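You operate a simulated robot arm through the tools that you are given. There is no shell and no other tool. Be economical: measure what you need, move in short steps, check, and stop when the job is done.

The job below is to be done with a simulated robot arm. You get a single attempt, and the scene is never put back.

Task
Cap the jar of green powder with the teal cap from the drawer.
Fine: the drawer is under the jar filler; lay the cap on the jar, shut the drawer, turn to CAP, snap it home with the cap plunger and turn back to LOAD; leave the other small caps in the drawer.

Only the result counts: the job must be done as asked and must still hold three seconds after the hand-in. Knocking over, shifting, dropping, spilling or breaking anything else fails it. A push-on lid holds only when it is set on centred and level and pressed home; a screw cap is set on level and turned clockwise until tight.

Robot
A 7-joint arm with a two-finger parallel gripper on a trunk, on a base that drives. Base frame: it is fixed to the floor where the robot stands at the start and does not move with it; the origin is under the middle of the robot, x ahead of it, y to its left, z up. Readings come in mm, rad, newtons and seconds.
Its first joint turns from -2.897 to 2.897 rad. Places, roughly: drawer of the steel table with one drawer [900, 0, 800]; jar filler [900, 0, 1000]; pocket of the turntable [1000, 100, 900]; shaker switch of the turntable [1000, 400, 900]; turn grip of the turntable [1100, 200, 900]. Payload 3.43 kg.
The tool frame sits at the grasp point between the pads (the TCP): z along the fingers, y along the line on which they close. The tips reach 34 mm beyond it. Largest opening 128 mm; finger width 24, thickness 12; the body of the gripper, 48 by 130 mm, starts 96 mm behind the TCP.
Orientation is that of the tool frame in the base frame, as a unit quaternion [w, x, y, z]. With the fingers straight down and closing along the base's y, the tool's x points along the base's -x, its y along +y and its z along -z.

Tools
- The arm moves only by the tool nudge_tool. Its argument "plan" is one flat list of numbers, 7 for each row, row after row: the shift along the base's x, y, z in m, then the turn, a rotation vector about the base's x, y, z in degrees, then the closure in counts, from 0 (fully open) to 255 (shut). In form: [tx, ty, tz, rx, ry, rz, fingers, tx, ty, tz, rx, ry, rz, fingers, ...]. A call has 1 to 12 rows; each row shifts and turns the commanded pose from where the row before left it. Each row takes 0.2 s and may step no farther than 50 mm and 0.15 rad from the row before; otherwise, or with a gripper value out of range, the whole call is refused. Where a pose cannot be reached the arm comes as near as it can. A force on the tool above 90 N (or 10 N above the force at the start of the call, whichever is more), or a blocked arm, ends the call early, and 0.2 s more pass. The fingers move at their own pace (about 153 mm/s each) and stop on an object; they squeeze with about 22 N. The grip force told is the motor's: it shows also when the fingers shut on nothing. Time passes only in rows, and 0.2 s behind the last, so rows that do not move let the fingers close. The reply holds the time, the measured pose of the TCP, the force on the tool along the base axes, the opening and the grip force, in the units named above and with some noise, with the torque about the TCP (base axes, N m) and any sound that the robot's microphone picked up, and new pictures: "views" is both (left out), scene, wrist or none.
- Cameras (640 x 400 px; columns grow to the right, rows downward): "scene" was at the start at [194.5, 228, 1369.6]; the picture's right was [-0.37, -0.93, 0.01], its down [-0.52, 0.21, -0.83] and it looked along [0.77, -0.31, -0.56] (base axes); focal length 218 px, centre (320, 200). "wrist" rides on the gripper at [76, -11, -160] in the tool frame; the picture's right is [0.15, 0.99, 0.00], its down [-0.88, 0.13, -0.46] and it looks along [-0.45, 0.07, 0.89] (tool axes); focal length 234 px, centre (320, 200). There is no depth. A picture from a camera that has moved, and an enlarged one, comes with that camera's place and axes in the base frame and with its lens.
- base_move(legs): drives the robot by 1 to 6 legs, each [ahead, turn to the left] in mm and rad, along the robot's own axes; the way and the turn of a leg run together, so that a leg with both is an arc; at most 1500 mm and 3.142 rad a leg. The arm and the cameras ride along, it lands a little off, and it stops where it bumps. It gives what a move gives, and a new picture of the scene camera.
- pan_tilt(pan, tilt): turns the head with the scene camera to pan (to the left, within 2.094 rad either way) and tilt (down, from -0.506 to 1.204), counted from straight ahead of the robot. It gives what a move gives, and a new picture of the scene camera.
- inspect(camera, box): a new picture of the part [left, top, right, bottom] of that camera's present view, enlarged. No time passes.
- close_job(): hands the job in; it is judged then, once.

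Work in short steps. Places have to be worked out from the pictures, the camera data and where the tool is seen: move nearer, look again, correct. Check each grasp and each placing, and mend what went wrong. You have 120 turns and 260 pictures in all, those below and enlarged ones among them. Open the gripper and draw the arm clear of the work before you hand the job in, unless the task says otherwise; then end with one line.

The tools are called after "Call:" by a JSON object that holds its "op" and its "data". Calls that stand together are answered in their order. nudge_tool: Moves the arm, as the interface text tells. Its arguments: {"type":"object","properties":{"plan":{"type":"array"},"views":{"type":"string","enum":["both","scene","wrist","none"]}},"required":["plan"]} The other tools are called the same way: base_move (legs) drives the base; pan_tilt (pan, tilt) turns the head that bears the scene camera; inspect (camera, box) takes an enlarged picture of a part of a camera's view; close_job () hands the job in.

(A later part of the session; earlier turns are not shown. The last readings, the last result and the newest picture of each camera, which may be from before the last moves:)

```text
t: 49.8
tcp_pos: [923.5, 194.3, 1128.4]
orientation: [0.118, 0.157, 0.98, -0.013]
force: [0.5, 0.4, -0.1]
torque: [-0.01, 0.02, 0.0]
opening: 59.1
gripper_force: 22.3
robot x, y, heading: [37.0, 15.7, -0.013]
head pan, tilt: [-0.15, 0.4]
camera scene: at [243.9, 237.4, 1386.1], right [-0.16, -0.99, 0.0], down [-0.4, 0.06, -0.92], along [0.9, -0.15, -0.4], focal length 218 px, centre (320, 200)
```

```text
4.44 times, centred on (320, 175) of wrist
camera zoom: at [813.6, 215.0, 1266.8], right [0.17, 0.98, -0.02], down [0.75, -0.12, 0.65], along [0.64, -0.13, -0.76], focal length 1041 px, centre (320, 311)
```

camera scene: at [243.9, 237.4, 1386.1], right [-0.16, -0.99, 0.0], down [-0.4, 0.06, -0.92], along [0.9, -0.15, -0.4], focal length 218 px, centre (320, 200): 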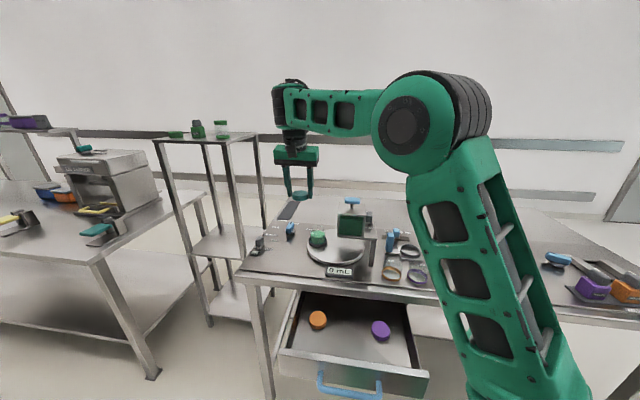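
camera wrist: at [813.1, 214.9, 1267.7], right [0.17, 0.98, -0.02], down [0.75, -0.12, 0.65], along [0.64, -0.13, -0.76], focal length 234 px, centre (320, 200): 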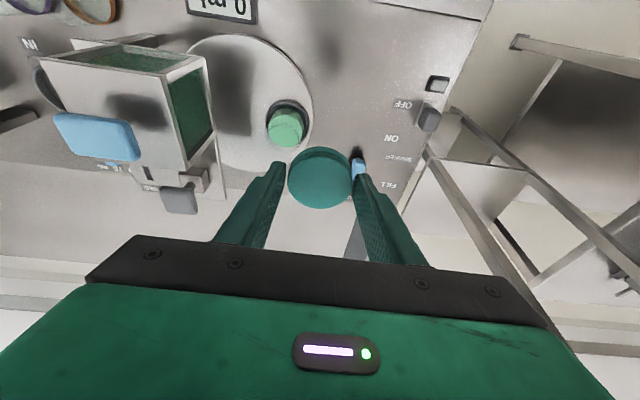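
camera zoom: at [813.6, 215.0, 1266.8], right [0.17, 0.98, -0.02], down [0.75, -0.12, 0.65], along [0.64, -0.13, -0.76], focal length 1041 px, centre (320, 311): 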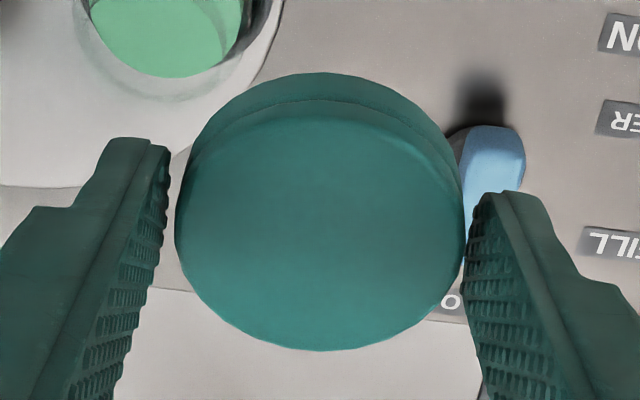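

Call:
{"op": "inspect", "data": {"camera": "scene", "box": [275, 165, 325, 205]}}

Call:
{"op": "inspect", "data": {"camera": "scene", "box": [295, 215, 345, 265]}}

```text
10.00 times, centred on (300, 185) of scene
camera zoom: at [243.9, 237.4, 1386.1], right [-0.16, -0.99, 0.0], down [-0.4, 0.06, -0.92], along [0.9, -0.15, -0.4], focal length 2179 px, centre (520, 350)
```

zoom: 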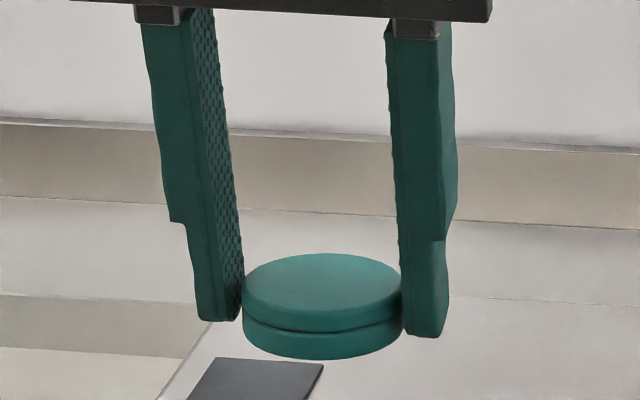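

```text
8.00 times, centred on (320, 240) of scene
camera zoom: at [243.9, 237.4, 1386.1], right [-0.16, -0.99, 0.0], down [-0.4, 0.06, -0.92], along [0.9, -0.15, -0.4], focal length 1743 px, centre (320, -120)
```

zoom: 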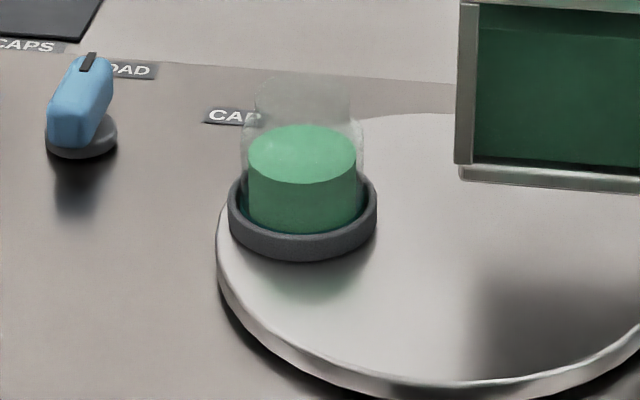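

I'll zoom further to judge how level the cap is.

Call:
{"op": "inspect", "data": {"camera": "scene", "box": [288, 186, 318, 205]}}

```text
16.00 times, centred on (303, 196) of scene
camera zoom: at [243.9, 237.4, 1386.1], right [-0.16, -0.99, 0.0], down [-0.4, 0.06, -0.92], along [0.9, -0.15, -0.4], focal length 3486 px, centre (592, 272)
```

zoom: 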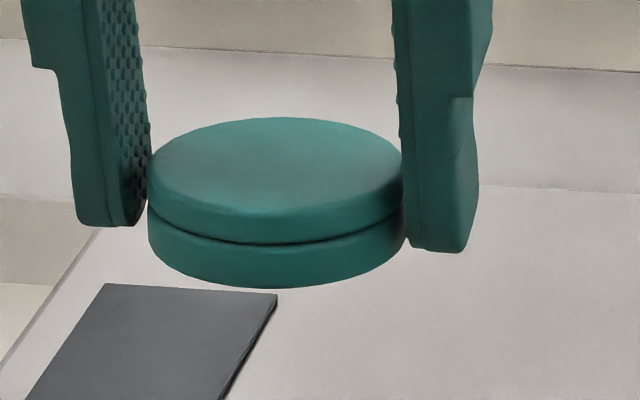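

The cap top centre is (924.6,191.8,1113), which is 15.4 mm below the TCP and nearly concentric. The hand clears the hopper side by about 12 mm. I'll move over the jar axis and come down to about 20 mm above the neck.

Call:
{"op": "nudge_tool", "data": {"plan": [0.011, -0.022, -0.01, 0, 0, 0, 255, 0.01, -0.022, -0.02, 0, 0, 0, 255, 0.01, -0.02, -0.02, 0, 0, 0, 255, 0, 0, -0.03, 0, 0, 0, 255, 0, 0, -0.035, 0, 0, 0, 255], "views": "both"}}

Call:
{"op": "inspect", "data": {"camera": "scene", "box": [290, 195, 350, 255]}}

```text
t: 51.0
tcp_pos: [954.8, 130.2, 1013.1]
orientation: [0.117, 0.157, 0.981, -0.012]
force: [-0.8, 0.0, -0.3]
torque: [0.0, 0.02, -0.02]
opening: 59.2
gripper_force: 21.9
robot x, y, heading: [37.5, 17.7, -0.009]
head pan, tilt: [-0.15, 0.4]
camera scene: at [243.7, 237.4, 1386.2], right [-0.16, -0.99, 0.0], down [-0.4, 0.06, -0.92], along [0.9, -0.15, -0.4], focal length 218 px, centre (320, 200)
camera wrist: at [844.4, 151.8, 1151.5], right [0.17, 0.98, -0.02], down [0.75, -0.12, 0.65], along [0.64, -0.13, -0.76], focal length 234 px, centre (320, 200)
```

scene: 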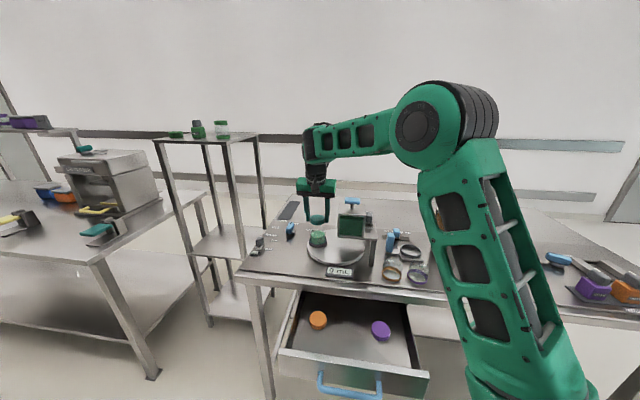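
wrist: 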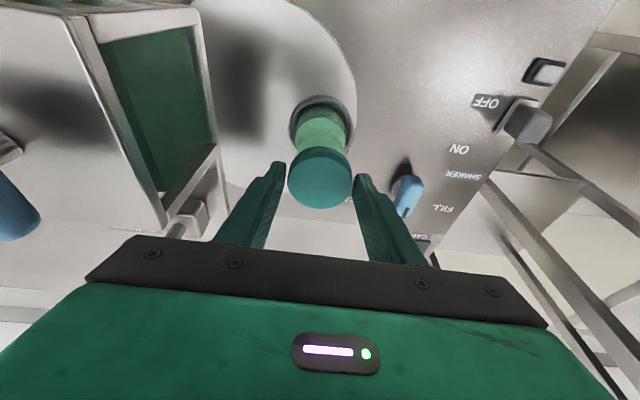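

```text
6.67 times, centred on (320, 225) of scene
camera zoom: at [243.7, 237.4, 1386.2], right [-0.16, -0.99, 0.0], down [-0.4, 0.06, -0.92], along [0.9, -0.15, -0.4], focal length 1453 px, centre (320, 33)
```

zoom: 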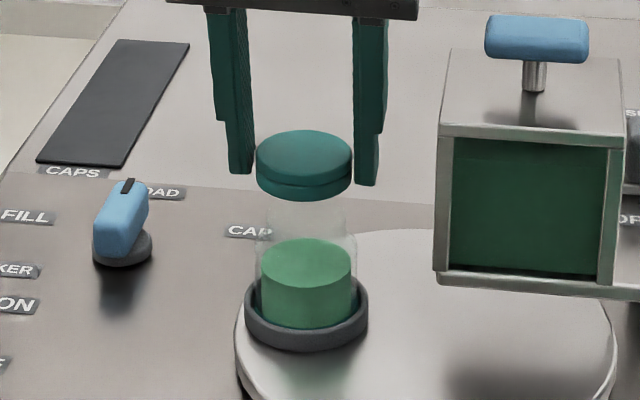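

It's aligned laterally. One close wrist view to check front-back alignment before lowering.

Call:
{"op": "inspect", "data": {"camera": "wrist", "box": [270, 80, 370, 220]}}

```text
2.86 times, centred on (320, 150) of wrist
camera zoom: at [844.4, 151.8, 1151.5], right [0.17, 0.98, -0.02], down [0.75, -0.12, 0.65], along [0.64, -0.13, -0.76], focal length 669 px, centre (320, 343)
```

zoom: 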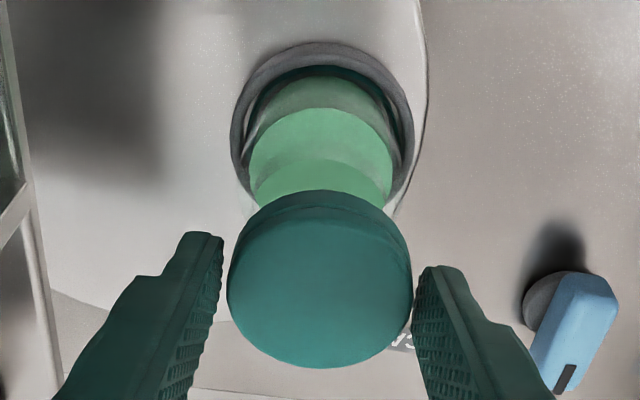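

The cap is about 1.5 mm too far in x, so I'll correct that and lower 22 mm, then continue in small steps watching the force.

Call:
{"op": "nudge_tool", "data": {"plan": [-0.0015, -0.0008, -0.008, 0, 0, 0, 255, 0, 0, -0.008, 0, 0, 0, 255, 0, 0, -0.005, 0, 0, 0, 255], "views": "none"}}

Call:
{"op": "inspect", "data": {"camera": "scene", "box": [300, 210, 340, 250]}}

```text
t: 51.8
tcp_pos: [954.4, 128.1, 991.8]
orientation: [0.117, 0.157, 0.981, -0.013]
force: [-0.7, 0.6, -0.4]
torque: [0.01, 0.01, -0.01]
opening: 58.8
gripper_force: 22.2
robot x, y, heading: [37.5, 20.1, -0.012]
head pan, tilt: [-0.15, 0.4]
```

```text
10.00 times, centred on (320, 230) of scene
camera zoom: at [243.9, 237.5, 1386.2], right [-0.16, -0.99, 0.0], down [-0.4, 0.06, -0.92], along [0.9, -0.15, -0.4], focal length 2179 px, centre (320, -100)
```

zoom: 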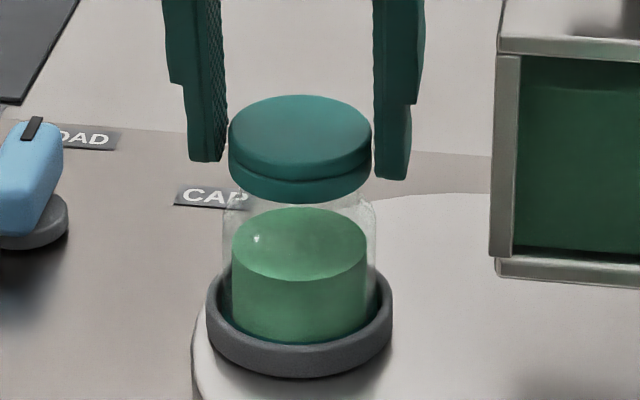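

There's no contact yet. I'll continue down in small steps.

Call:
{"op": "nudge_tool", "data": {"plan": [0, 0, -0.003, 0, 0, 0, 255, 0, 0, -0.003, 0, 0, 0, 255], "views": "none"}}

Call:
{"op": "nudge_tool", "data": {"plan": [0, 0, -0.002, 0, 0, 0, 255, 0, 0, -0.001, 0, 0, 0, 255], "views": "none"}}

Call:
{"op": "inspect", "data": {"camera": "scene", "box": [300, 210, 340, 250]}}

```text
t: 52.4
tcp_pos: [954.9, 128.7, 988.0]
orientation: [0.12, 0.157, 0.98, -0.011]
force: [0.7, -2.1, 19.2]
torque: [0.11, 0.27, 0.07]
opening: 59.4
gripper_force: 22.3
robot x, y, heading: [42.6, 16.3, -0.013]
head pan, tilt: [-0.15, 0.4]
```

```text
t: 53.0
tcp_pos: [953.3, 128.3, 984.3]
orientation: [0.118, 0.157, 0.981, -0.013]
force: [-0.8, -1.3, 18.6]
torque: [0.21, 0.32, 0.04]
opening: 59.2
gripper_force: 22.1
robot x, y, heading: [44.6, 15.9, -0.011]
head pan, tilt: [-0.15, 0.4]
```

```text
10.00 times, centred on (320, 230) of scene
camera zoom: at [243.1, 237.3, 1386.3], right [-0.16, -0.99, 0.0], down [-0.4, 0.06, -0.92], along [0.9, -0.15, -0.4], focal length 2179 px, centre (320, -100)
```

zoom: 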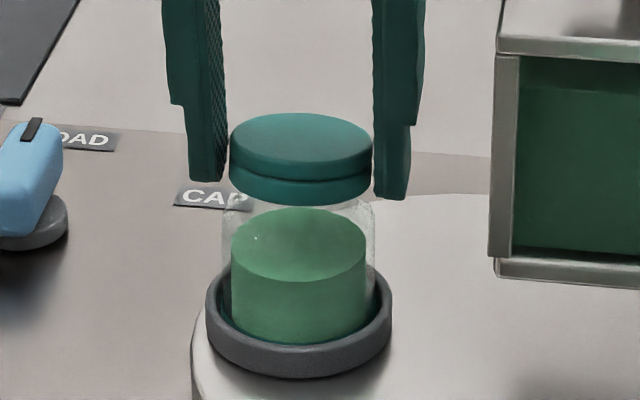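

Contact at about 19 N, but the cap's outline has changed. I'll zoom in to see whether it tilted.

Call:
{"op": "inspect", "data": {"camera": "scene", "box": [308, 218, 332, 234]}}

Call:
{"op": "inspect", "data": {"camera": "wrist", "box": [270, 110, 370, 220]}}

```text
16.00 times, centred on (320, 226) of scene
camera zoom: at [243.1, 237.3, 1386.3], right [-0.16, -0.99, 0.0], down [-0.4, 0.06, -0.92], along [0.9, -0.15, -0.4], focal length 3486 px, centre (320, -216)
```

zoom: 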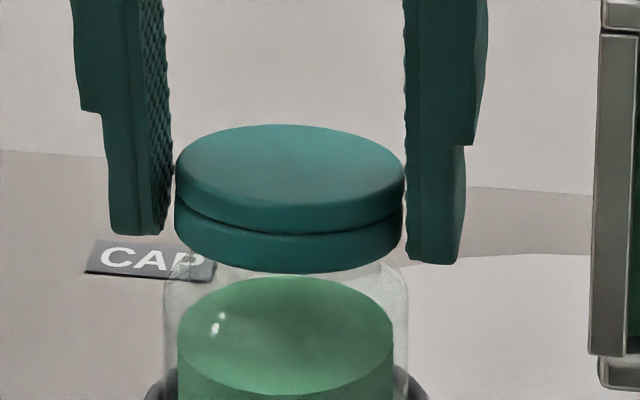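

```text
3.64 times, centred on (320, 165) of wrist
camera zoom: at [842.6, 150.4, 1121.8], right [0.17, 0.98, -0.02], down [0.75, -0.12, 0.65], along [0.64, -0.13, -0.76], focal length 852 px, centre (320, 327)
```

zoom: 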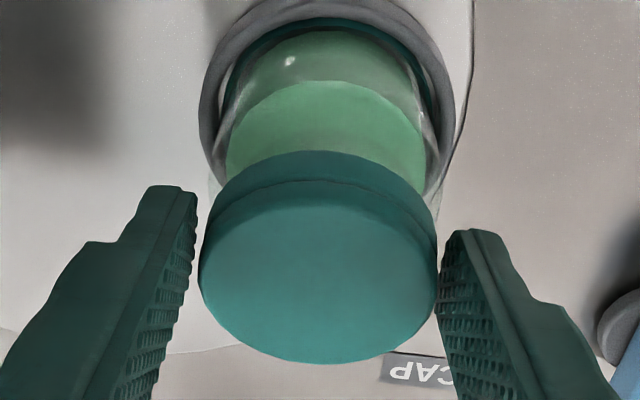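

The cap has pitched with its near side up, so its near wall is riding on the rim and it sits too far in and slightly left. I'll raise 4 mm, shift 2.5 mm towards the robot and 1 mm right, and look again.

Call:
{"op": "nudge_tool", "data": {"plan": [0, 0, 0.004, 0, 0, 0, 255, -0.0027, -0.0002, 0, 0, 0, 0, 255], "views": "none"}}

Call:
{"op": "inspect", "data": {"camera": "scene", "box": [305, 215, 335, 245]}}

Call:
{"op": "inspect", "data": {"camera": "wrist", "box": [280, 120, 360, 210]}}

```text
t: 53.6
tcp_pos: [950.4, 128.1, 985.3]
orientation: [0.116, 0.157, 0.981, -0.013]
force: [-0.2, -0.2, 0.0]
torque: [-0.02, 0.0, 0.01]
opening: 58.9
gripper_force: 21.6
robot x, y, heading: [39.6, 17.3, -0.011]
head pan, tilt: [-0.15, 0.4]
```

```text
13.33 times, centred on (320, 230) of scene
camera zoom: at [243.9, 237.5, 1386.2], right [-0.16, -0.99, 0.0], down [-0.4, 0.06, -0.92], along [0.9, -0.15, -0.4], focal length 2905 px, centre (320, -200)
```

zoom: 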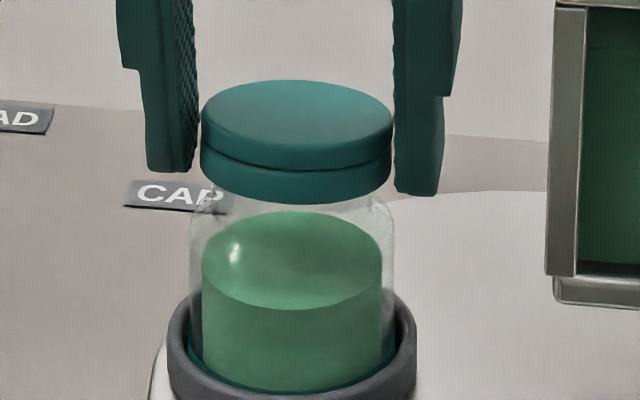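

```text
4.44 times, centred on (320, 165) of wrist
camera zoom: at [840.3, 150.4, 1124.7], right [0.17, 0.98, -0.02], down [0.75, -0.12, 0.65], along [0.64, -0.13, -0.76], focal length 1041 px, centre (320, 356)
```

zoom: 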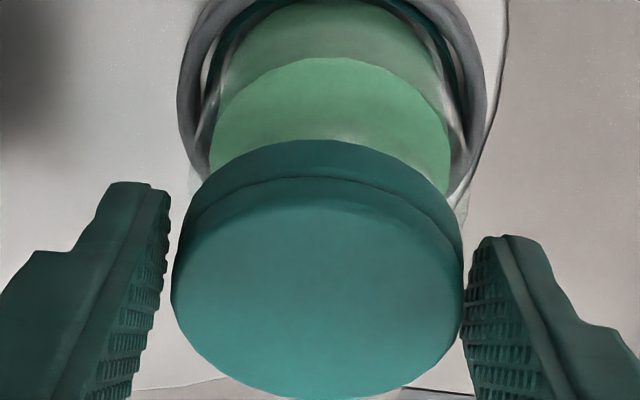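

The cap is off the rim but still pitched about 6° near-side up in the grip. I'll raise slightly and pitch the tool 6° to level it, keeping the cap centre in place.

Call:
{"op": "nudge_tool", "data": {"plan": [0, 0, 0.006, 0, 0, 0, 255, -0.0015, 0.0005, 0, -1.8, -5.7, 0, 255, 0, 0, 0, 0, 0, 0, 255], "views": "none"}}

Call:
{"op": "inspect", "data": {"camera": "scene", "box": [305, 215, 335, 245]}}

Call:
{"op": "inspect", "data": {"camera": "wrist", "box": [280, 120, 360, 210]}}

```text
t: 54.4
tcp_pos: [950.8, 128.1, 991.4]
orientation: [0.168, 0.156, 0.973, -0.02]
force: [-0.1, 1.0, 0.1]
torque: [-0.01, -0.05, 0.01]
opening: 59.3
gripper_force: 22.1
robot x, y, heading: [37.9, 15.4, -0.01]
head pan, tilt: [-0.15, 0.4]
```

```text
13.33 times, centred on (320, 230) of scene
camera zoom: at [244.0, 237.5, 1386.2], right [-0.16, -0.99, 0.0], down [-0.4, 0.06, -0.92], along [0.9, -0.15, -0.4], focal length 2905 px, centre (320, -200)
```

zoom: 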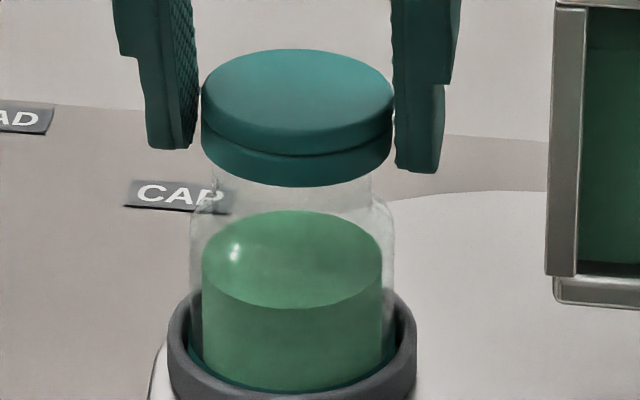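

```text
4.44 times, centred on (320, 165) of wrist
camera zoom: at [825.8, 155.0, 1118.5], right [0.18, 0.98, -0.04], down [0.68, -0.09, 0.73], along [0.71, -0.15, -0.69], focal length 1041 px, centre (320, 356)
```

zoom: 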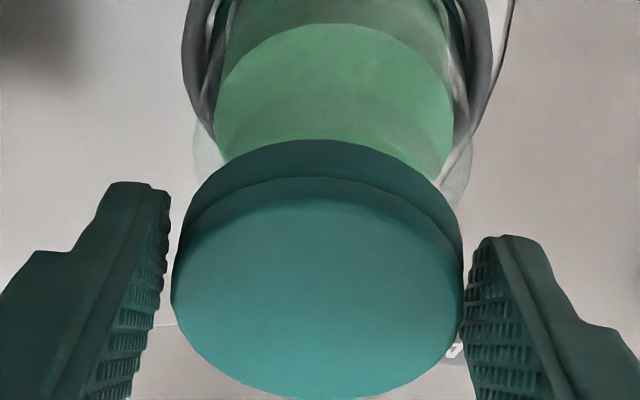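

By both views the cap is still about 4° near-side up. I'll pitch 4° more and shift 1.5 mm left, then re-measure.

Call:
{"op": "nudge_tool", "data": {"plan": [-0.001, 0.0017, 0.004, -1.2, -3.8, 0, 255, 0, 0, 0, 0, 0, 0, 255], "views": "none"}}

Call:
{"op": "inspect", "data": {"camera": "scene", "box": [305, 215, 335, 245]}}

Call:
{"op": "inspect", "data": {"camera": "wrist", "box": [270, 90, 370, 220]}}

```text
t: 55.0
tcp_pos: [948.7, 130.8, 996.4]
orientation: [0.202, 0.156, 0.967, -0.025]
force: [0.2, 0.5, -0.6]
torque: [0.02, 0.0, 0.0]
opening: 59.1
gripper_force: 21.7
robot x, y, heading: [44.0, 15.4, -0.006]
head pan, tilt: [-0.15, 0.4]
```

```text
13.33 times, centred on (320, 230) of scene
camera zoom: at [243.9, 237.5, 1386.2], right [-0.16, -0.99, 0.0], down [-0.4, 0.06, -0.92], along [0.9, -0.15, -0.4], focal length 2905 px, centre (320, -200)
```

zoom: 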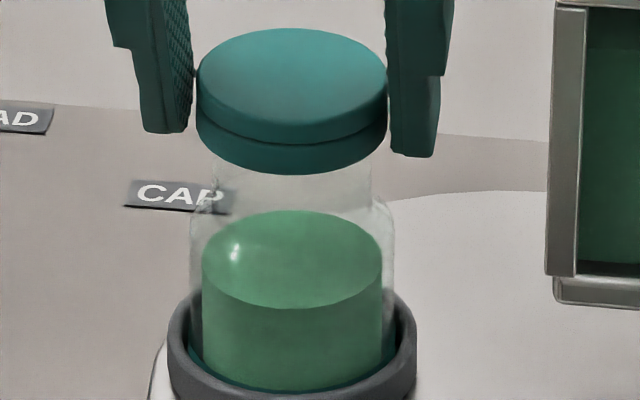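

```text
3.08 times, centred on (320, 155) of wrist
camera zoom: at [817.0, 159.3, 1114.0], right [0.18, 0.98, -0.05], down [0.63, -0.08, 0.77], along [0.75, -0.17, -0.64], focal length 720 px, centre (320, 338)
```

zoom: 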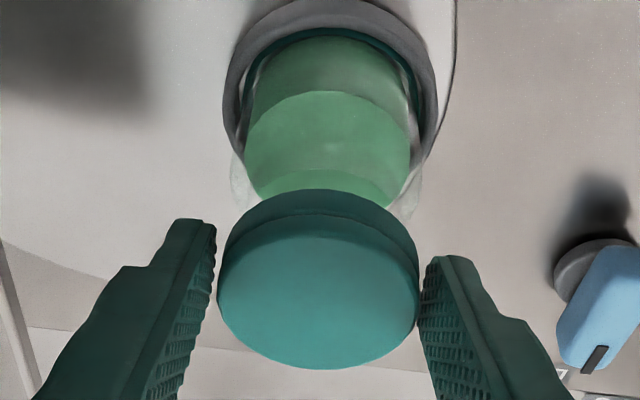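

Pitch now looks level. I'll check roll and centring with a closer zoom.

Call:
{"op": "inspect", "data": {"camera": "scene", "box": [312, 216, 328, 228]}}

Call:
{"op": "inspect", "data": {"camera": "scene", "box": [312, 226, 328, 238]}}

```text
16.00 times, centred on (320, 222) of scene
camera zoom: at [243.9, 237.5, 1386.2], right [-0.16, -0.99, 0.0], down [-0.4, 0.06, -0.92], along [0.9, -0.15, -0.4], focal length 3486 px, centre (320, -152)
```

zoom: 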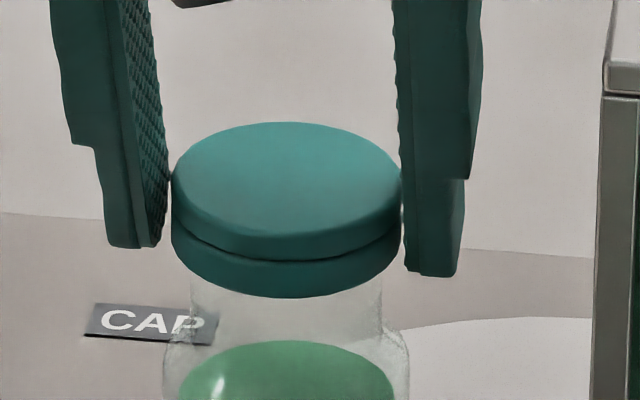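

```text
16.00 times, centred on (320, 232) of scene
camera zoom: at [243.9, 237.5, 1386.2], right [-0.16, -0.99, 0.0], down [-0.4, 0.06, -0.92], along [0.9, -0.15, -0.4], focal length 3486 px, centre (320, -312)
```

zoom: 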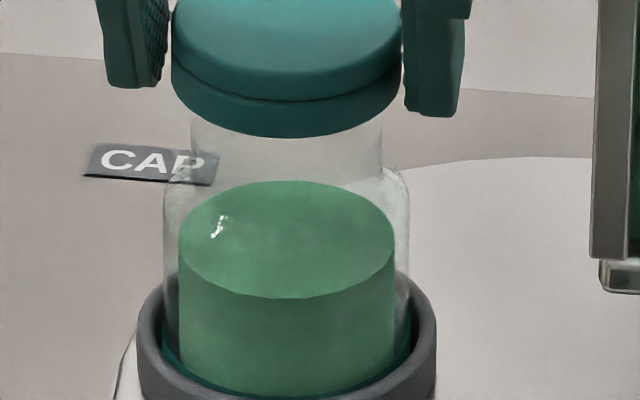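

The cap is level and centred to about 1 mm, and it seems to have slid a few mm up in the grip. I'll lower it gently to first touch only.

Call:
{"op": "nudge_tool", "data": {"plan": [0.001, 0.0004, -0.005, 0, 0, 0, 255, 0, 0, -0.004, 0, 0, 0, 255], "views": "none"}}

Call:
{"op": "nudge_tool", "data": {"plan": [0, 0, -0.002, 0, 0, 0, 255], "views": "none"}}

Call:
{"op": "inspect", "data": {"camera": "scene", "box": [312, 220, 328, 232]}}

```text
t: 55.6
tcp_pos: [950.0, 129.5, 987.6]
orientation: [0.202, 0.154, 0.967, -0.025]
force: [0.7, -0.3, -1.4]
torque: [-0.04, -0.02, 0.02]
opening: 59.2
gripper_force: 21.5
robot x, y, heading: [39.4, 20.2, -0.009]
head pan, tilt: [-0.15, 0.4]
```

```text
t: 56.0
tcp_pos: [949.9, 129.7, 985.3]
orientation: [0.203, 0.156, 0.966, -0.025]
force: [0.2, -0.6, 10.2]
torque: [-0.18, 0.12, 0.03]
opening: 59.1
gripper_force: 22.1
robot x, y, heading: [44.9, 14.2, -0.009]
head pan, tilt: [-0.15, 0.4]
```

```text
16.00 times, centred on (320, 226) of scene
camera zoom: at [243.4, 237.4, 1386.3], right [-0.16, -0.99, 0.0], down [-0.4, 0.06, -0.92], along [0.9, -0.15, -0.4], focal length 3486 px, centre (320, -216)
```

zoom: 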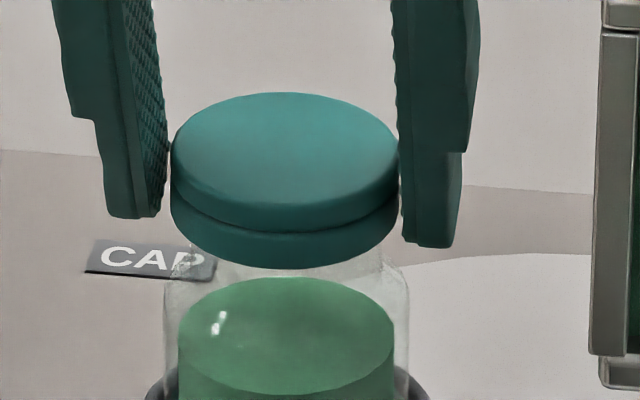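

The light-contact torque puts the touch point on the near-right side, so I'll lift slightly, shift 1.5 mm towards the robot and 0.7 mm right, and touch down again.

Call:
{"op": "nudge_tool", "data": {"plan": [0, 0, 0.003, 0, 0, 0, 255, -0.0015, -0.0007, 0, 0, 0, 0, 255, 0, 0, -0.003, 0, 0, 0, 255, 0, 0, -0.0005, 0, 0, 0, 255], "views": "none"}}

Call:
{"op": "nudge_tool", "data": {"plan": [0, 0, -0.001, 0, 0, 0, 255], "views": "none"}}

Call:
{"op": "inspect", "data": {"camera": "scene", "box": [312, 220, 328, 232]}}

```text
t: 57.0
tcp_pos: [948.3, 129.7, 985.7]
orientation: [0.204, 0.155, 0.966, -0.025]
force: [-0.2, 1.0, 12.1]
torque: [0.05, 0.19, -0.03]
opening: 59.3
gripper_force: 21.7
robot x, y, heading: [42.0, 18.4, -0.005]
head pan, tilt: [-0.15, 0.4]
```

```text
t: 57.4
tcp_pos: [948.2, 130.4, 985.2]
orientation: [0.203, 0.155, 0.967, -0.025]
force: [-0.4, 0.4, 19.2]
torque: [0.12, 0.26, -0.01]
opening: 59.1
gripper_force: 22.2
robot x, y, heading: [42.3, 14.1, -0.007]
head pan, tilt: [-0.15, 0.4]
```

```text
16.00 times, centred on (320, 226) of scene
camera zoom: at [243.0, 237.4, 1386.3], right [-0.16, -0.99, 0.0], down [-0.4, 0.06, -0.92], along [0.9, -0.15, -0.4], focal length 3486 px, centre (320, -216)
```

zoom: 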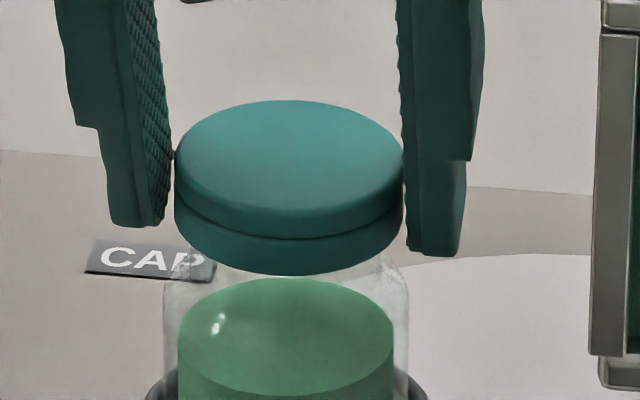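

The cap is laterally centred on the neck, so I'll ease the load and release it to settle on the rim.

Call:
{"op": "nudge_tool", "data": {"plan": [0, 0, 0.001, 0, 0, 0, 255, 0, 0, 0, 0, 0, 0, 115, 0, 0, 0, 0, 0, 0, 115], "views": "none"}}

Call:
{"op": "inspect", "data": {"camera": "scene", "box": [312, 220, 328, 232]}}

Call:
{"op": "inspect", "data": {"camera": "wrist", "box": [270, 90, 370, 220]}}

```text
t: 58.2
tcp_pos: [948.6, 129.4, 984.7]
orientation: [0.202, 0.155, 0.967, -0.025]
force: [-0.1, -0.9, 0.1]
torque: [0.03, 0.01, -0.01]
opening: 70.2
gripper_force: 0.0
robot x, y, heading: [41.8, 17.6, -0.012]
head pan, tilt: [-0.15, 0.4]
```

```text
16.00 times, centred on (320, 226) of scene
camera zoom: at [243.9, 237.5, 1386.2], right [-0.16, -0.99, 0.0], down [-0.4, 0.06, -0.92], along [0.9, -0.15, -0.4], focal length 3486 px, centre (320, -216)
```

zoom: 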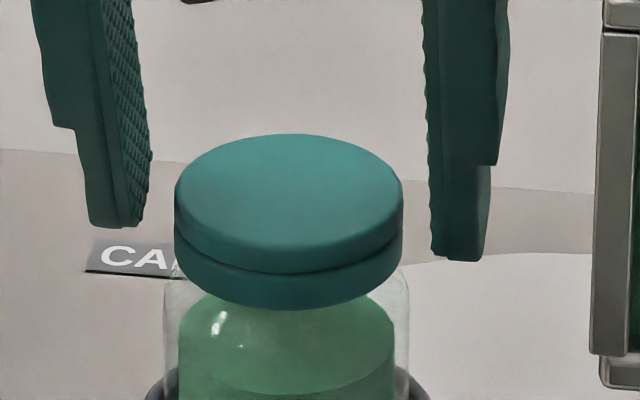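

```text
3.08 times, centred on (320, 155) of wrist
camera zoom: at [816.4, 158.5, 1102.0], right [0.18, 0.98, -0.05], down [0.63, -0.08, 0.77], along [0.75, -0.17, -0.64], focal length 720 px, centre (320, 338)
```

zoom: 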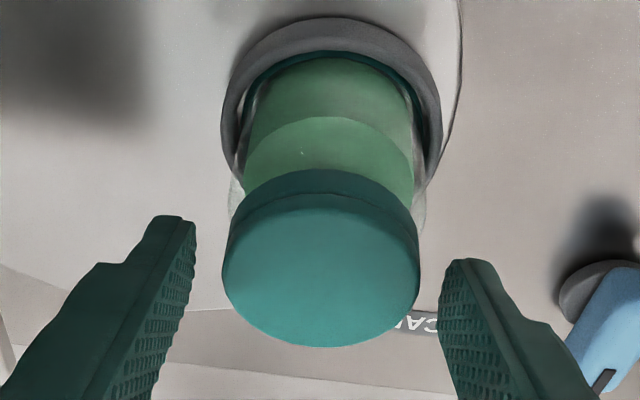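

The cap dropped about 9 mm over the neck and sits level and centred. I'll raise the hand straight up and clear of it.

Call:
{"op": "nudge_tool", "data": {"plan": [0, 0, 0.02, 0, 0, 0, 115, 0, 0, 0.03, 0, 0, 0, 115, 0, 0, 0.04, 0, 0, 0, 115, -0.02, 0, 0.04, 1.5, 4.8, 0, 115, -0.02, 0, 0.02, 1.5, 4.8, 0, 115], "views": "both"}}

Call:
{"op": "inspect", "data": {"camera": "scene", "box": [290, 205, 350, 265]}}

```text
t: 59.4
tcp_pos: [907.9, 130.2, 1135.2]
orientation: [0.115, 0.157, 0.981, -0.013]
force: [0.2, -0.3, 0.1]
torque: [0.02, -0.03, -0.01]
opening: 70.1
gripper_force: 0.0
robot x, y, heading: [44.9, 17.6, -0.014]
head pan, tilt: [-0.15, 0.4]
camera scene: at [244.0, 237.5, 1386.2], right [-0.16, -0.99, 0.0], down [-0.4, 0.06, -0.92], along [0.9, -0.15, -0.4], focal length 218 px, centre (320, 200)
camera wrist: at [797.9, 152.3, 1274.7], right [0.17, 0.98, -0.02], down [0.75, -0.12, 0.65], along [0.63, -0.13, -0.76], focal length 234 px, centre (320, 200)
```

scene: 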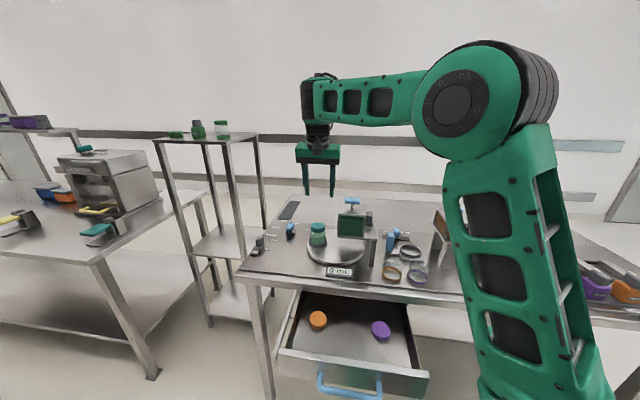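
wrist: 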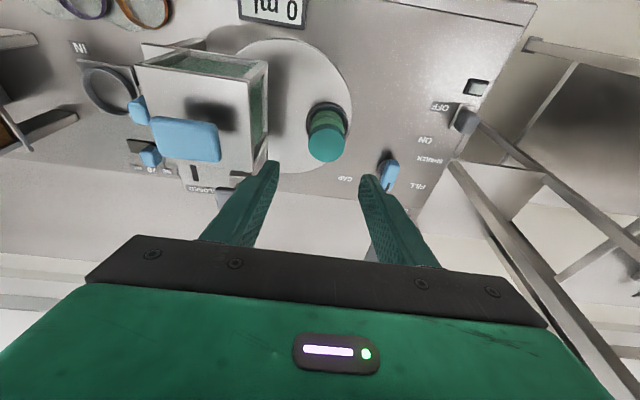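

```text
6.67 times, centred on (320, 235) of scene
camera zoom: at [244.0, 237.5, 1386.2], right [-0.16, -0.99, 0.0], down [-0.4, 0.06, -0.92], along [0.9, -0.15, -0.4], focal length 1453 px, centre (320, -33)
```

zoom: 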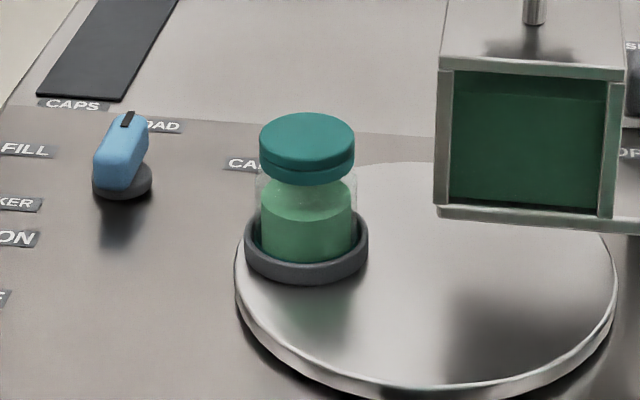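

The cap is on. To shut the drawer I'll drive back 300 mm with the hand high, then push the handle bar in with closed, slightly leaning fingers.

Call:
{"op": "base_move", "data": {"legs": [[-300, 0]]}}

Call:
{"op": "nudge_tool", "data": {"plan": [-0.03, 0.001, -0.02, -1.8, -5.7, 0, 255, -0.03, 0.001, -0.03, -1.8, -5.7, 0, 255, -0.03, 0.001, -0.03, 0, 0, 0, 255, -0.03, 0.001, -0.03, 0, 0, 0, 255, -0.026, 0.001, -0.03, 0, 0, 0, 255, 0, 0, -0.04, 0, 0, 0, 255], "views": "both"}}

```text
t: 61.5
tcp_pos: [605.0, 133.1, 1135.6]
orientation: [0.116, 0.157, 0.981, -0.013]
force: [0.9, -0.7, 0.2]
torque: [-0.01, 0.0, -0.01]
opening: 70.4
gripper_force: 0.0
robot x, y, heading: [-262.1, 19.0, -0.011]
head pan, tilt: [-0.15, 0.4]
camera scene: at [-60.1, 240.6, 1386.2], right [-0.16, -0.99, 0.0], down [-0.4, 0.06, -0.92], along [0.9, -0.15, -0.4], focal length 218 px, centre (320, 200)
```

scene: 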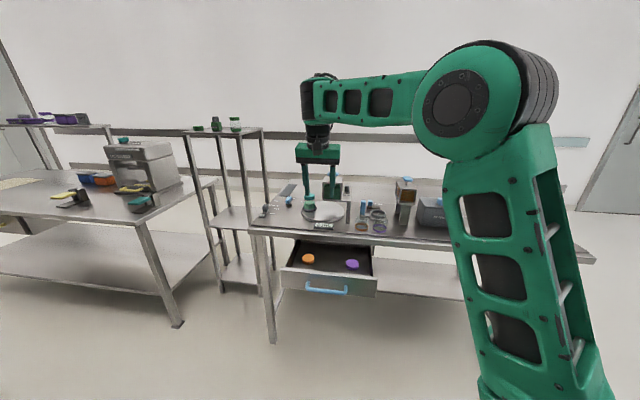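

```text
t: 62.9
tcp_pos: [443.9, 138.9, 964.7]
orientation: [0.224, 0.154, 0.962, -0.026]
force: [-0.5, -0.2, 0.9]
torque: [0.02, -0.02, 0.01]
opening: 0.1
gripper_force: 21.8
robot x, y, heading: [-260.5, 23.6, -0.014]
head pan, tilt: [-0.15, 0.4]
camera scene: at [-60.4, 240.6, 1386.2], right [-0.16, -0.99, 0.0], down [-0.4, 0.06, -0.92], along [0.9, -0.15, -0.4], focal length 218 px, centre (320, 200)
camera wrist: at [307.5, 168.1, 1076.1], right [0.18, 0.98, -0.05], down [0.6, -0.07, 0.8], along [0.78, -0.17, -0.6], focal length 234 px, centre (320, 200)
```

scene: 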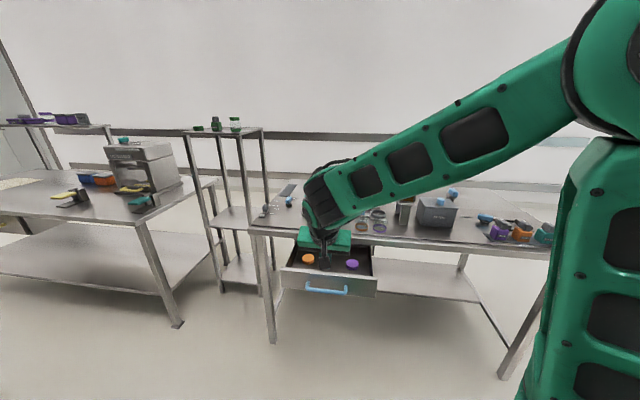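
wrist: 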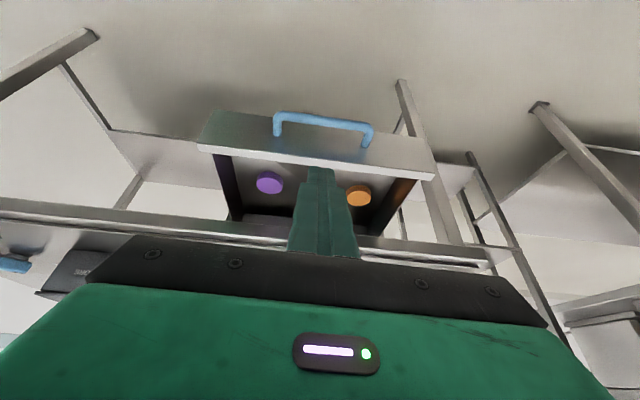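

The bar is at about (514,119,780), 73 mm ahead of the TCP and centred. I'll lower to bar height in front of it.

Call:
{"op": "nudge_tool", "data": {"plan": [0, 0, -0.045, 0, 0, 0, 255, 0, 0, -0.045, 0, 0, 0, 255, 0, 0, -0.045, 0, 0, 0, 255, 0, 0, -0.035, 0, 0, 0, 255], "views": "wrist"}}

```text
t: 63.9
tcp_pos: [443.3, 137.3, 795.2]
orientation: [0.224, 0.154, 0.962, -0.026]
force: [1.1, 0.0, -0.1]
torque: [0.04, -0.03, 0.02]
opening: 0.0
gripper_force: 22.0
robot x, y, heading: [-260.6, 18.6, -0.007]
head pan, tilt: [-0.15, 0.4]
camera wrist: at [306.6, 167.4, 906.4], right [0.18, 0.98, -0.05], down [0.6, -0.07, 0.8], along [0.78, -0.17, -0.6], focal length 234 px, centre (320, 200)
```

wrist: 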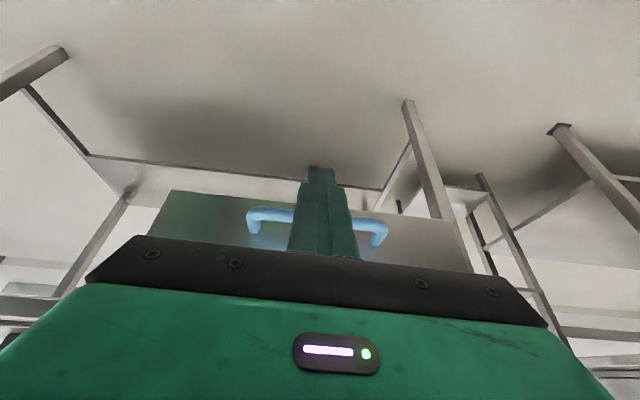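

The fingers are centred in front of the handle. I'll push in along the table normal at a moderate pace.

Call:
{"op": "nudge_tool", "data": {"plan": [0.019, -0.006, 0, 0, 0, 0, 255, 0.019, -0.006, 0, 0, 0, 0, 255, 0.015, -0.0047, 0, 0, 0, 0, 255, 0.015, -0.0047, 0, 0, 0, 0, 255, 0.015, -0.0047, 0, 0, 0, 0, 255, 0.015, -0.0047, 0, 0, 0, 0, 255, 0.015, -0.0047, 0, 0, 0, 0, 255, 0.015, -0.0047, 0, 0, 0, 0, 255, 0.015, -0.0047, 0, 0, 0, 0, 255, 0.015, -0.0047, 0, 0, 0, 0, 255], "views": "both"}}

```text
t: 66.1
tcp_pos: [602.8, 88.7, 795.3]
orientation: [0.224, 0.154, 0.962, -0.026]
force: [0.4, -0.6, 0.1]
torque: [-0.04, 0.04, 0.02]
opening: 0.0
gripper_force: 21.7
robot x, y, heading: [-262.1, 19.7, -0.009]
head pan, tilt: [-0.15, 0.4]
camera scene: at [-60.2, 240.7, 1386.2], right [-0.16, -0.99, 0.0], down [-0.4, 0.06, -0.92], along [0.9, -0.15, -0.4], focal length 218 px, centre (320, 200)
camera wrist: at [466.1, 118.3, 907.4], right [0.18, 0.98, -0.05], down [0.6, -0.07, 0.8], along [0.78, -0.17, -0.6], focal length 234 px, centre (320, 200)
```

scene: 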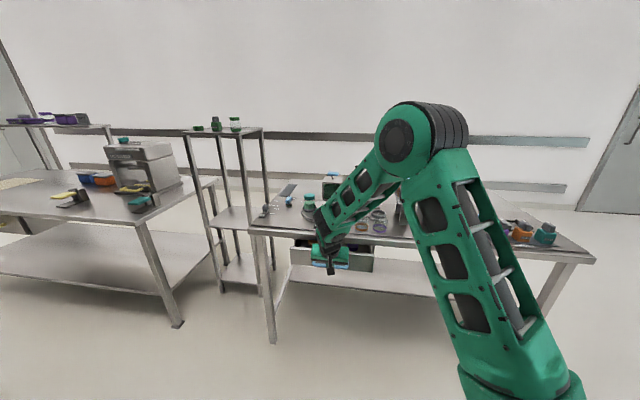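
wrist: 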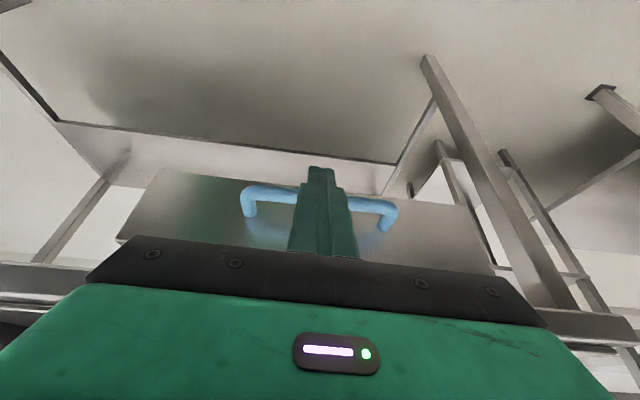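

The drawer is moving in freely, with about 105 mm left. I'll continue and then go slower near the end.

Call:
{"op": "nudge_tool", "data": {"plan": [0.015, -0.0047, 0, 0, 0, 0, 255, 0.015, -0.0047, 0, 0, 0, 0, 255, 0.015, -0.0047, 0, 0, 0, 0, 255, 0.015, -0.0047, 0, 0, 0, 0, 255, 0.015, -0.0047, 0, 0, 0, 0, 255, 0.012, -0.0038, 0, 0, 0, 0, 255, 0.006, -0.0019, 0, 0, 0, 0, 255, 0.006, -0.0019, 0, 0, 0, 0, 255, 0.005, -0.0015, 0, 0, 0, 0, 255, 0.005, -0.0015, 0, 0, 0, 0, 255], "views": "both"}}

Call:
{"op": "inspect", "data": {"camera": "scene", "box": [260, 190, 400, 290]}}

```text
t: 68.3
tcp_pos: [706.1, 58.7, 793.0]
orientation: [0.218, 0.151, 0.964, -0.026]
force: [-45.7, 9.7, -3.9]
torque: [0.22, 1.08, -0.08]
opening: 0.1
gripper_force: 22.2
robot x, y, heading: [-265.0, 21.9, -0.014]
head pan, tilt: [-0.15, 0.4]
camera scene: at [-61.5, 240.9, 1386.3], right [-0.16, -0.99, 0.0], down [-0.4, 0.06, -0.92], along [0.9, -0.15, -0.4], focal length 218 px, centre (320, 200)
camera wrist: at [570.0, 86.7, 906.3], right [0.18, 0.98, -0.05], down [0.61, -0.07, 0.79], along [0.77, -0.17, -0.61], focal length 234 px, centre (320, 200)
```

scene: 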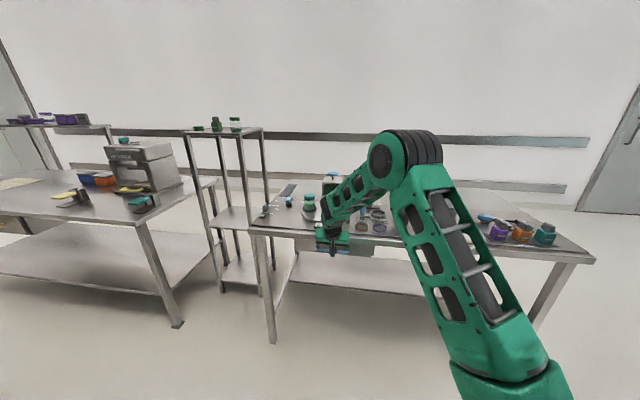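
wrist: 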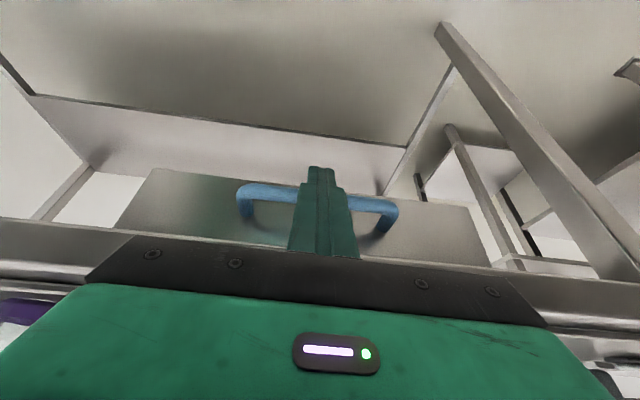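

```text
4.00 times, centred on (330, 240) of scene
camera zoom: at [-61.5, 240.9, 1386.3], right [-0.16, -0.99, 0.0], down [-0.4, 0.06, -0.92], along [0.9, -0.15, -0.4], focal length 872 px, centre (280, 40)
```

zoom: 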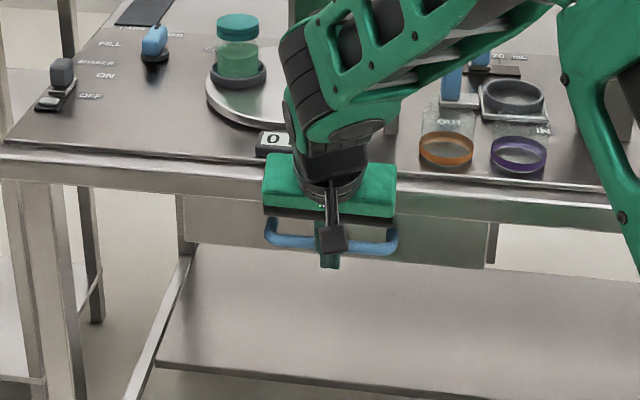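

The force rose to 46 N at the expected closed position. I'll back off and check that the drawer is shut.

Call:
{"op": "nudge_tool", "data": {"plan": [-0.03, 0.01, 0, 0, 0, 0, 255, -0.04, 0.012, 0, 0, 0, 0, 255, -0.02, 0.006, 0.04, 0, 0, 0, 255, 0, 0, 0.045, 0, 0, 0, 255, 0, 0, 0.045, 0, 0, 0, 255, 0, 0.02, 0.045, 0, 0, 0, 255, 0, 0.02, 0.045, 0, 0, 0, 255, 0, 0.02, 0.045, 0, 0, 0, 255, 0, 0.02, 0.04, 0, 0, 0, 255], "views": "both"}}

Call:
{"op": "inspect", "data": {"camera": "scene", "box": [260, 210, 380, 290]}}

```text
t: 70.3
tcp_pos: [620.6, 162.2, 1101.6]
orientation: [0.223, 0.155, 0.962, -0.027]
force: [0.5, 0.5, -0.2]
torque: [-0.03, 0.03, 0.01]
opening: 0.2
gripper_force: 22.4
robot x, y, heading: [-263.0, 20.5, -0.005]
head pan, tilt: [-0.15, 0.4]
camera scene: at [-59.8, 240.5, 1386.2], right [-0.16, -0.99, 0.0], down [-0.4, 0.06, -0.92], along [0.9, -0.15, -0.4], focal length 218 px, centre (320, 200)
camera wrist: at [484.6, 191.3, 1212.3], right [0.18, 0.98, -0.05], down [0.6, -0.07, 0.8], along [0.78, -0.17, -0.6], focal length 234 px, centre (320, 200)
```

scene: 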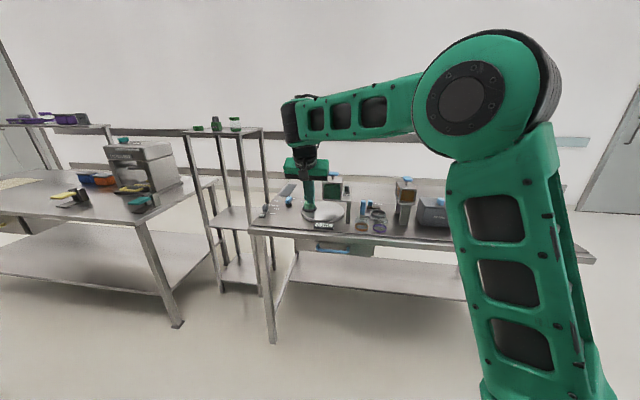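
wrist: 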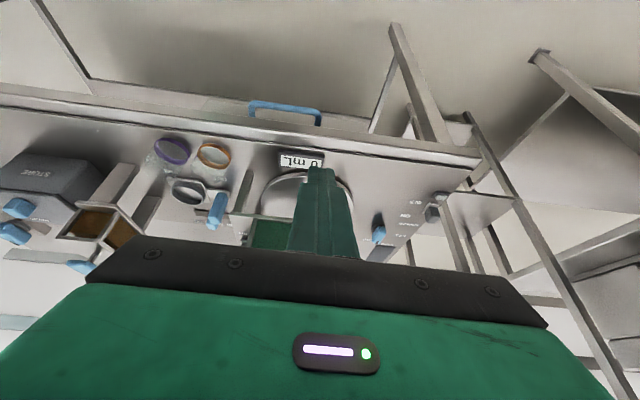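

```text
5.00 times, centred on (320, 250) of scene
camera zoom: at [-59.8, 240.5, 1386.2], right [-0.16, -0.99, 0.0], down [-0.4, 0.06, -0.92], along [0.9, -0.15, -0.4], focal length 1090 px, centre (320, -50)
```

zoom: 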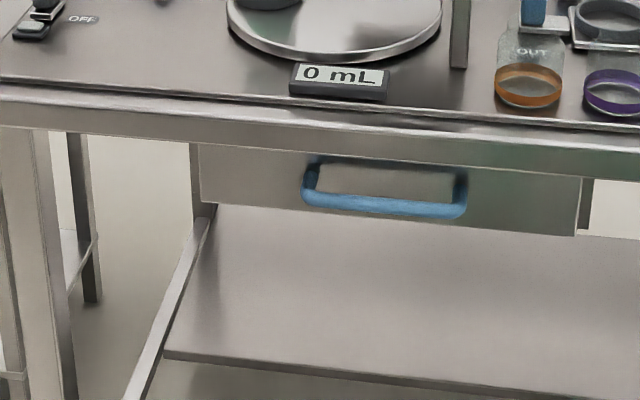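

The drawer is shut; the torque shows the load was taken on the bar. Next is the turn grip: I'll level the tool, open it, and drive forward so the knob and plunger are in reach.

Call:
{"op": "nudge_tool", "data": {"plan": [-0.02, 0.01, 0.01, 1.9, 6.2, 0, 100, -0.02, 0.01, 0.01, 1.9, 6.2, 0, 100, -0.02, 0.01, 0.01, 1.9, 6.2, 0, 100, 0, 0, 0, 1.9, 6.2, 0, 100, 0, 0, 0, 0, 0, 0, 100], "views": "none"}}

Call:
{"op": "base_move", "data": {"legs": [[440, 0]]}}

Call:
{"op": "nudge_tool", "data": {"plan": [0, 0, 0, 0, 0, 0, 100], "views": "wrist"}}

```text
t: 71.5
tcp_pos: [559.8, 194.0, 1131.9]
orientation: [0.001, 0.159, 0.987, 0.004]
force: [-0.5, -0.3, 0.0]
torque: [0.01, 0.01, -0.02]
opening: 77.8
gripper_force: 0.1
robot x, y, heading: [-262.6, 18.6, -0.015]
head pan, tilt: [-0.15, 0.4]
```

```text
t: 74.2
tcp_pos: [999.9, 190.8, 1131.3]
orientation: [0.0, 0.157, 0.988, 0.003]
force: [-0.5, -0.9, 0.3]
torque: [-0.02, -0.02, -0.01]
opening: 77.7
gripper_force: 0.1
robot x, y, heading: [181.1, 18.8, -0.007]
head pan, tilt: [-0.15, 0.4]
camera scene: at [379.4, 236.8, 1386.2], right [-0.16, -0.99, 0.0], down [-0.4, 0.06, -0.92], along [0.9, -0.14, -0.4], focal length 218 px, centre (320, 200)
```

scene: 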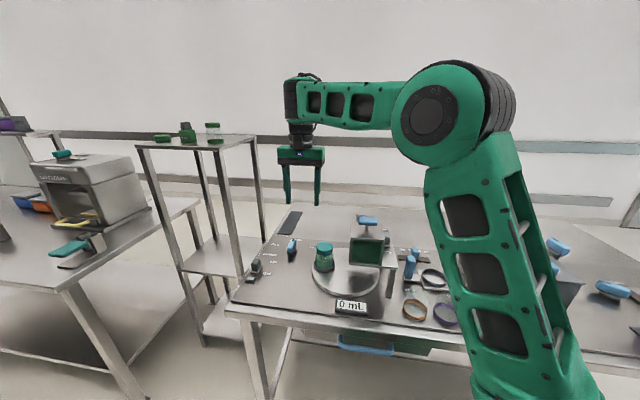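

```text
t: 74.6
tcp_pos: [985.9, 192.1, 1142.5]
orientation: [0.008, 0.158, 0.987, 0.005]
force: [-0.3, 0.6, 0.3]
torque: [-0.02, -0.02, -0.01]
opening: 78.0
gripper_force: 0.1
robot x, y, heading: [176.5, 13.9, -0.001]
head pan, tilt: [-0.15, 0.4]
camera wrist: at [906.3, 202.5, 1302.4], right [0.17, 0.99, 0.01], down [0.87, -0.15, 0.47], along [0.47, -0.07, -0.88], focal length 234 px, centre (320, 200)
```

wrist: 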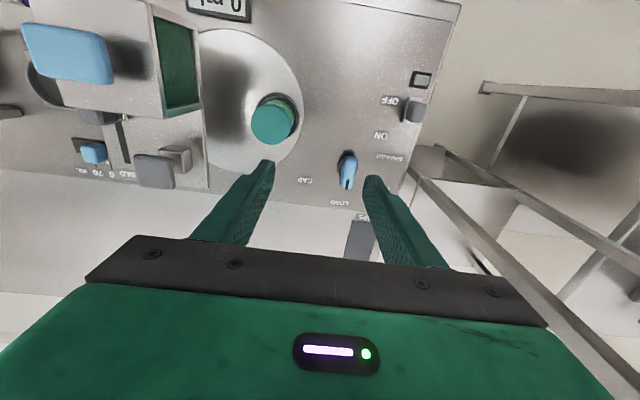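

I'll zoom in on the knob from both cameras to locate it.

Call:
{"op": "inspect", "data": {"camera": "wrist", "box": [290, 110, 430, 240]}}

Call:
{"op": "inspect", "data": {"camera": "scene", "box": [250, 225, 330, 285]}}

```text
3.08 times, centred on (360, 175) of wrist
camera zoom: at [906.3, 202.5, 1302.4], right [0.17, 0.99, 0.01], down [0.87, -0.15, 0.47], along [0.47, -0.07, -0.88], focal length 720 px, centre (197, 277)
```

zoom: 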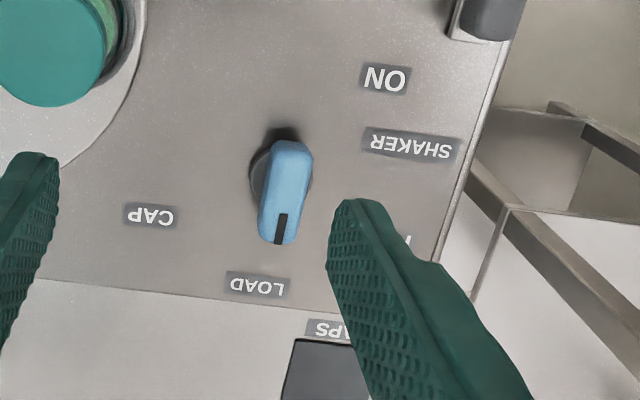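

```text
6.67 times, centred on (290, 255) of scene
camera zoom: at [378.9, 236.8, 1386.2], right [-0.16, -0.99, 0.0], down [-0.4, 0.06, -0.92], along [0.9, -0.14, -0.4], focal length 1453 px, centre (520, -167)
```

zoom: 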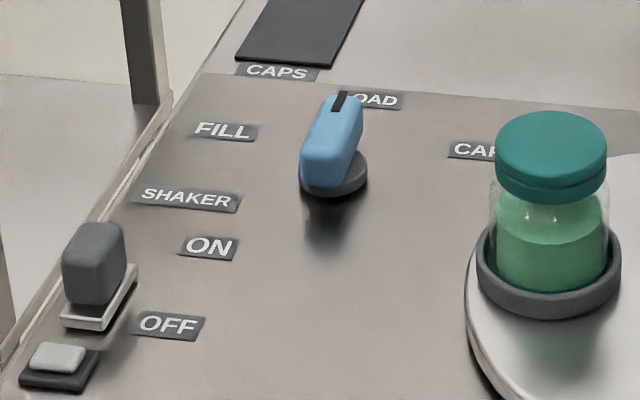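

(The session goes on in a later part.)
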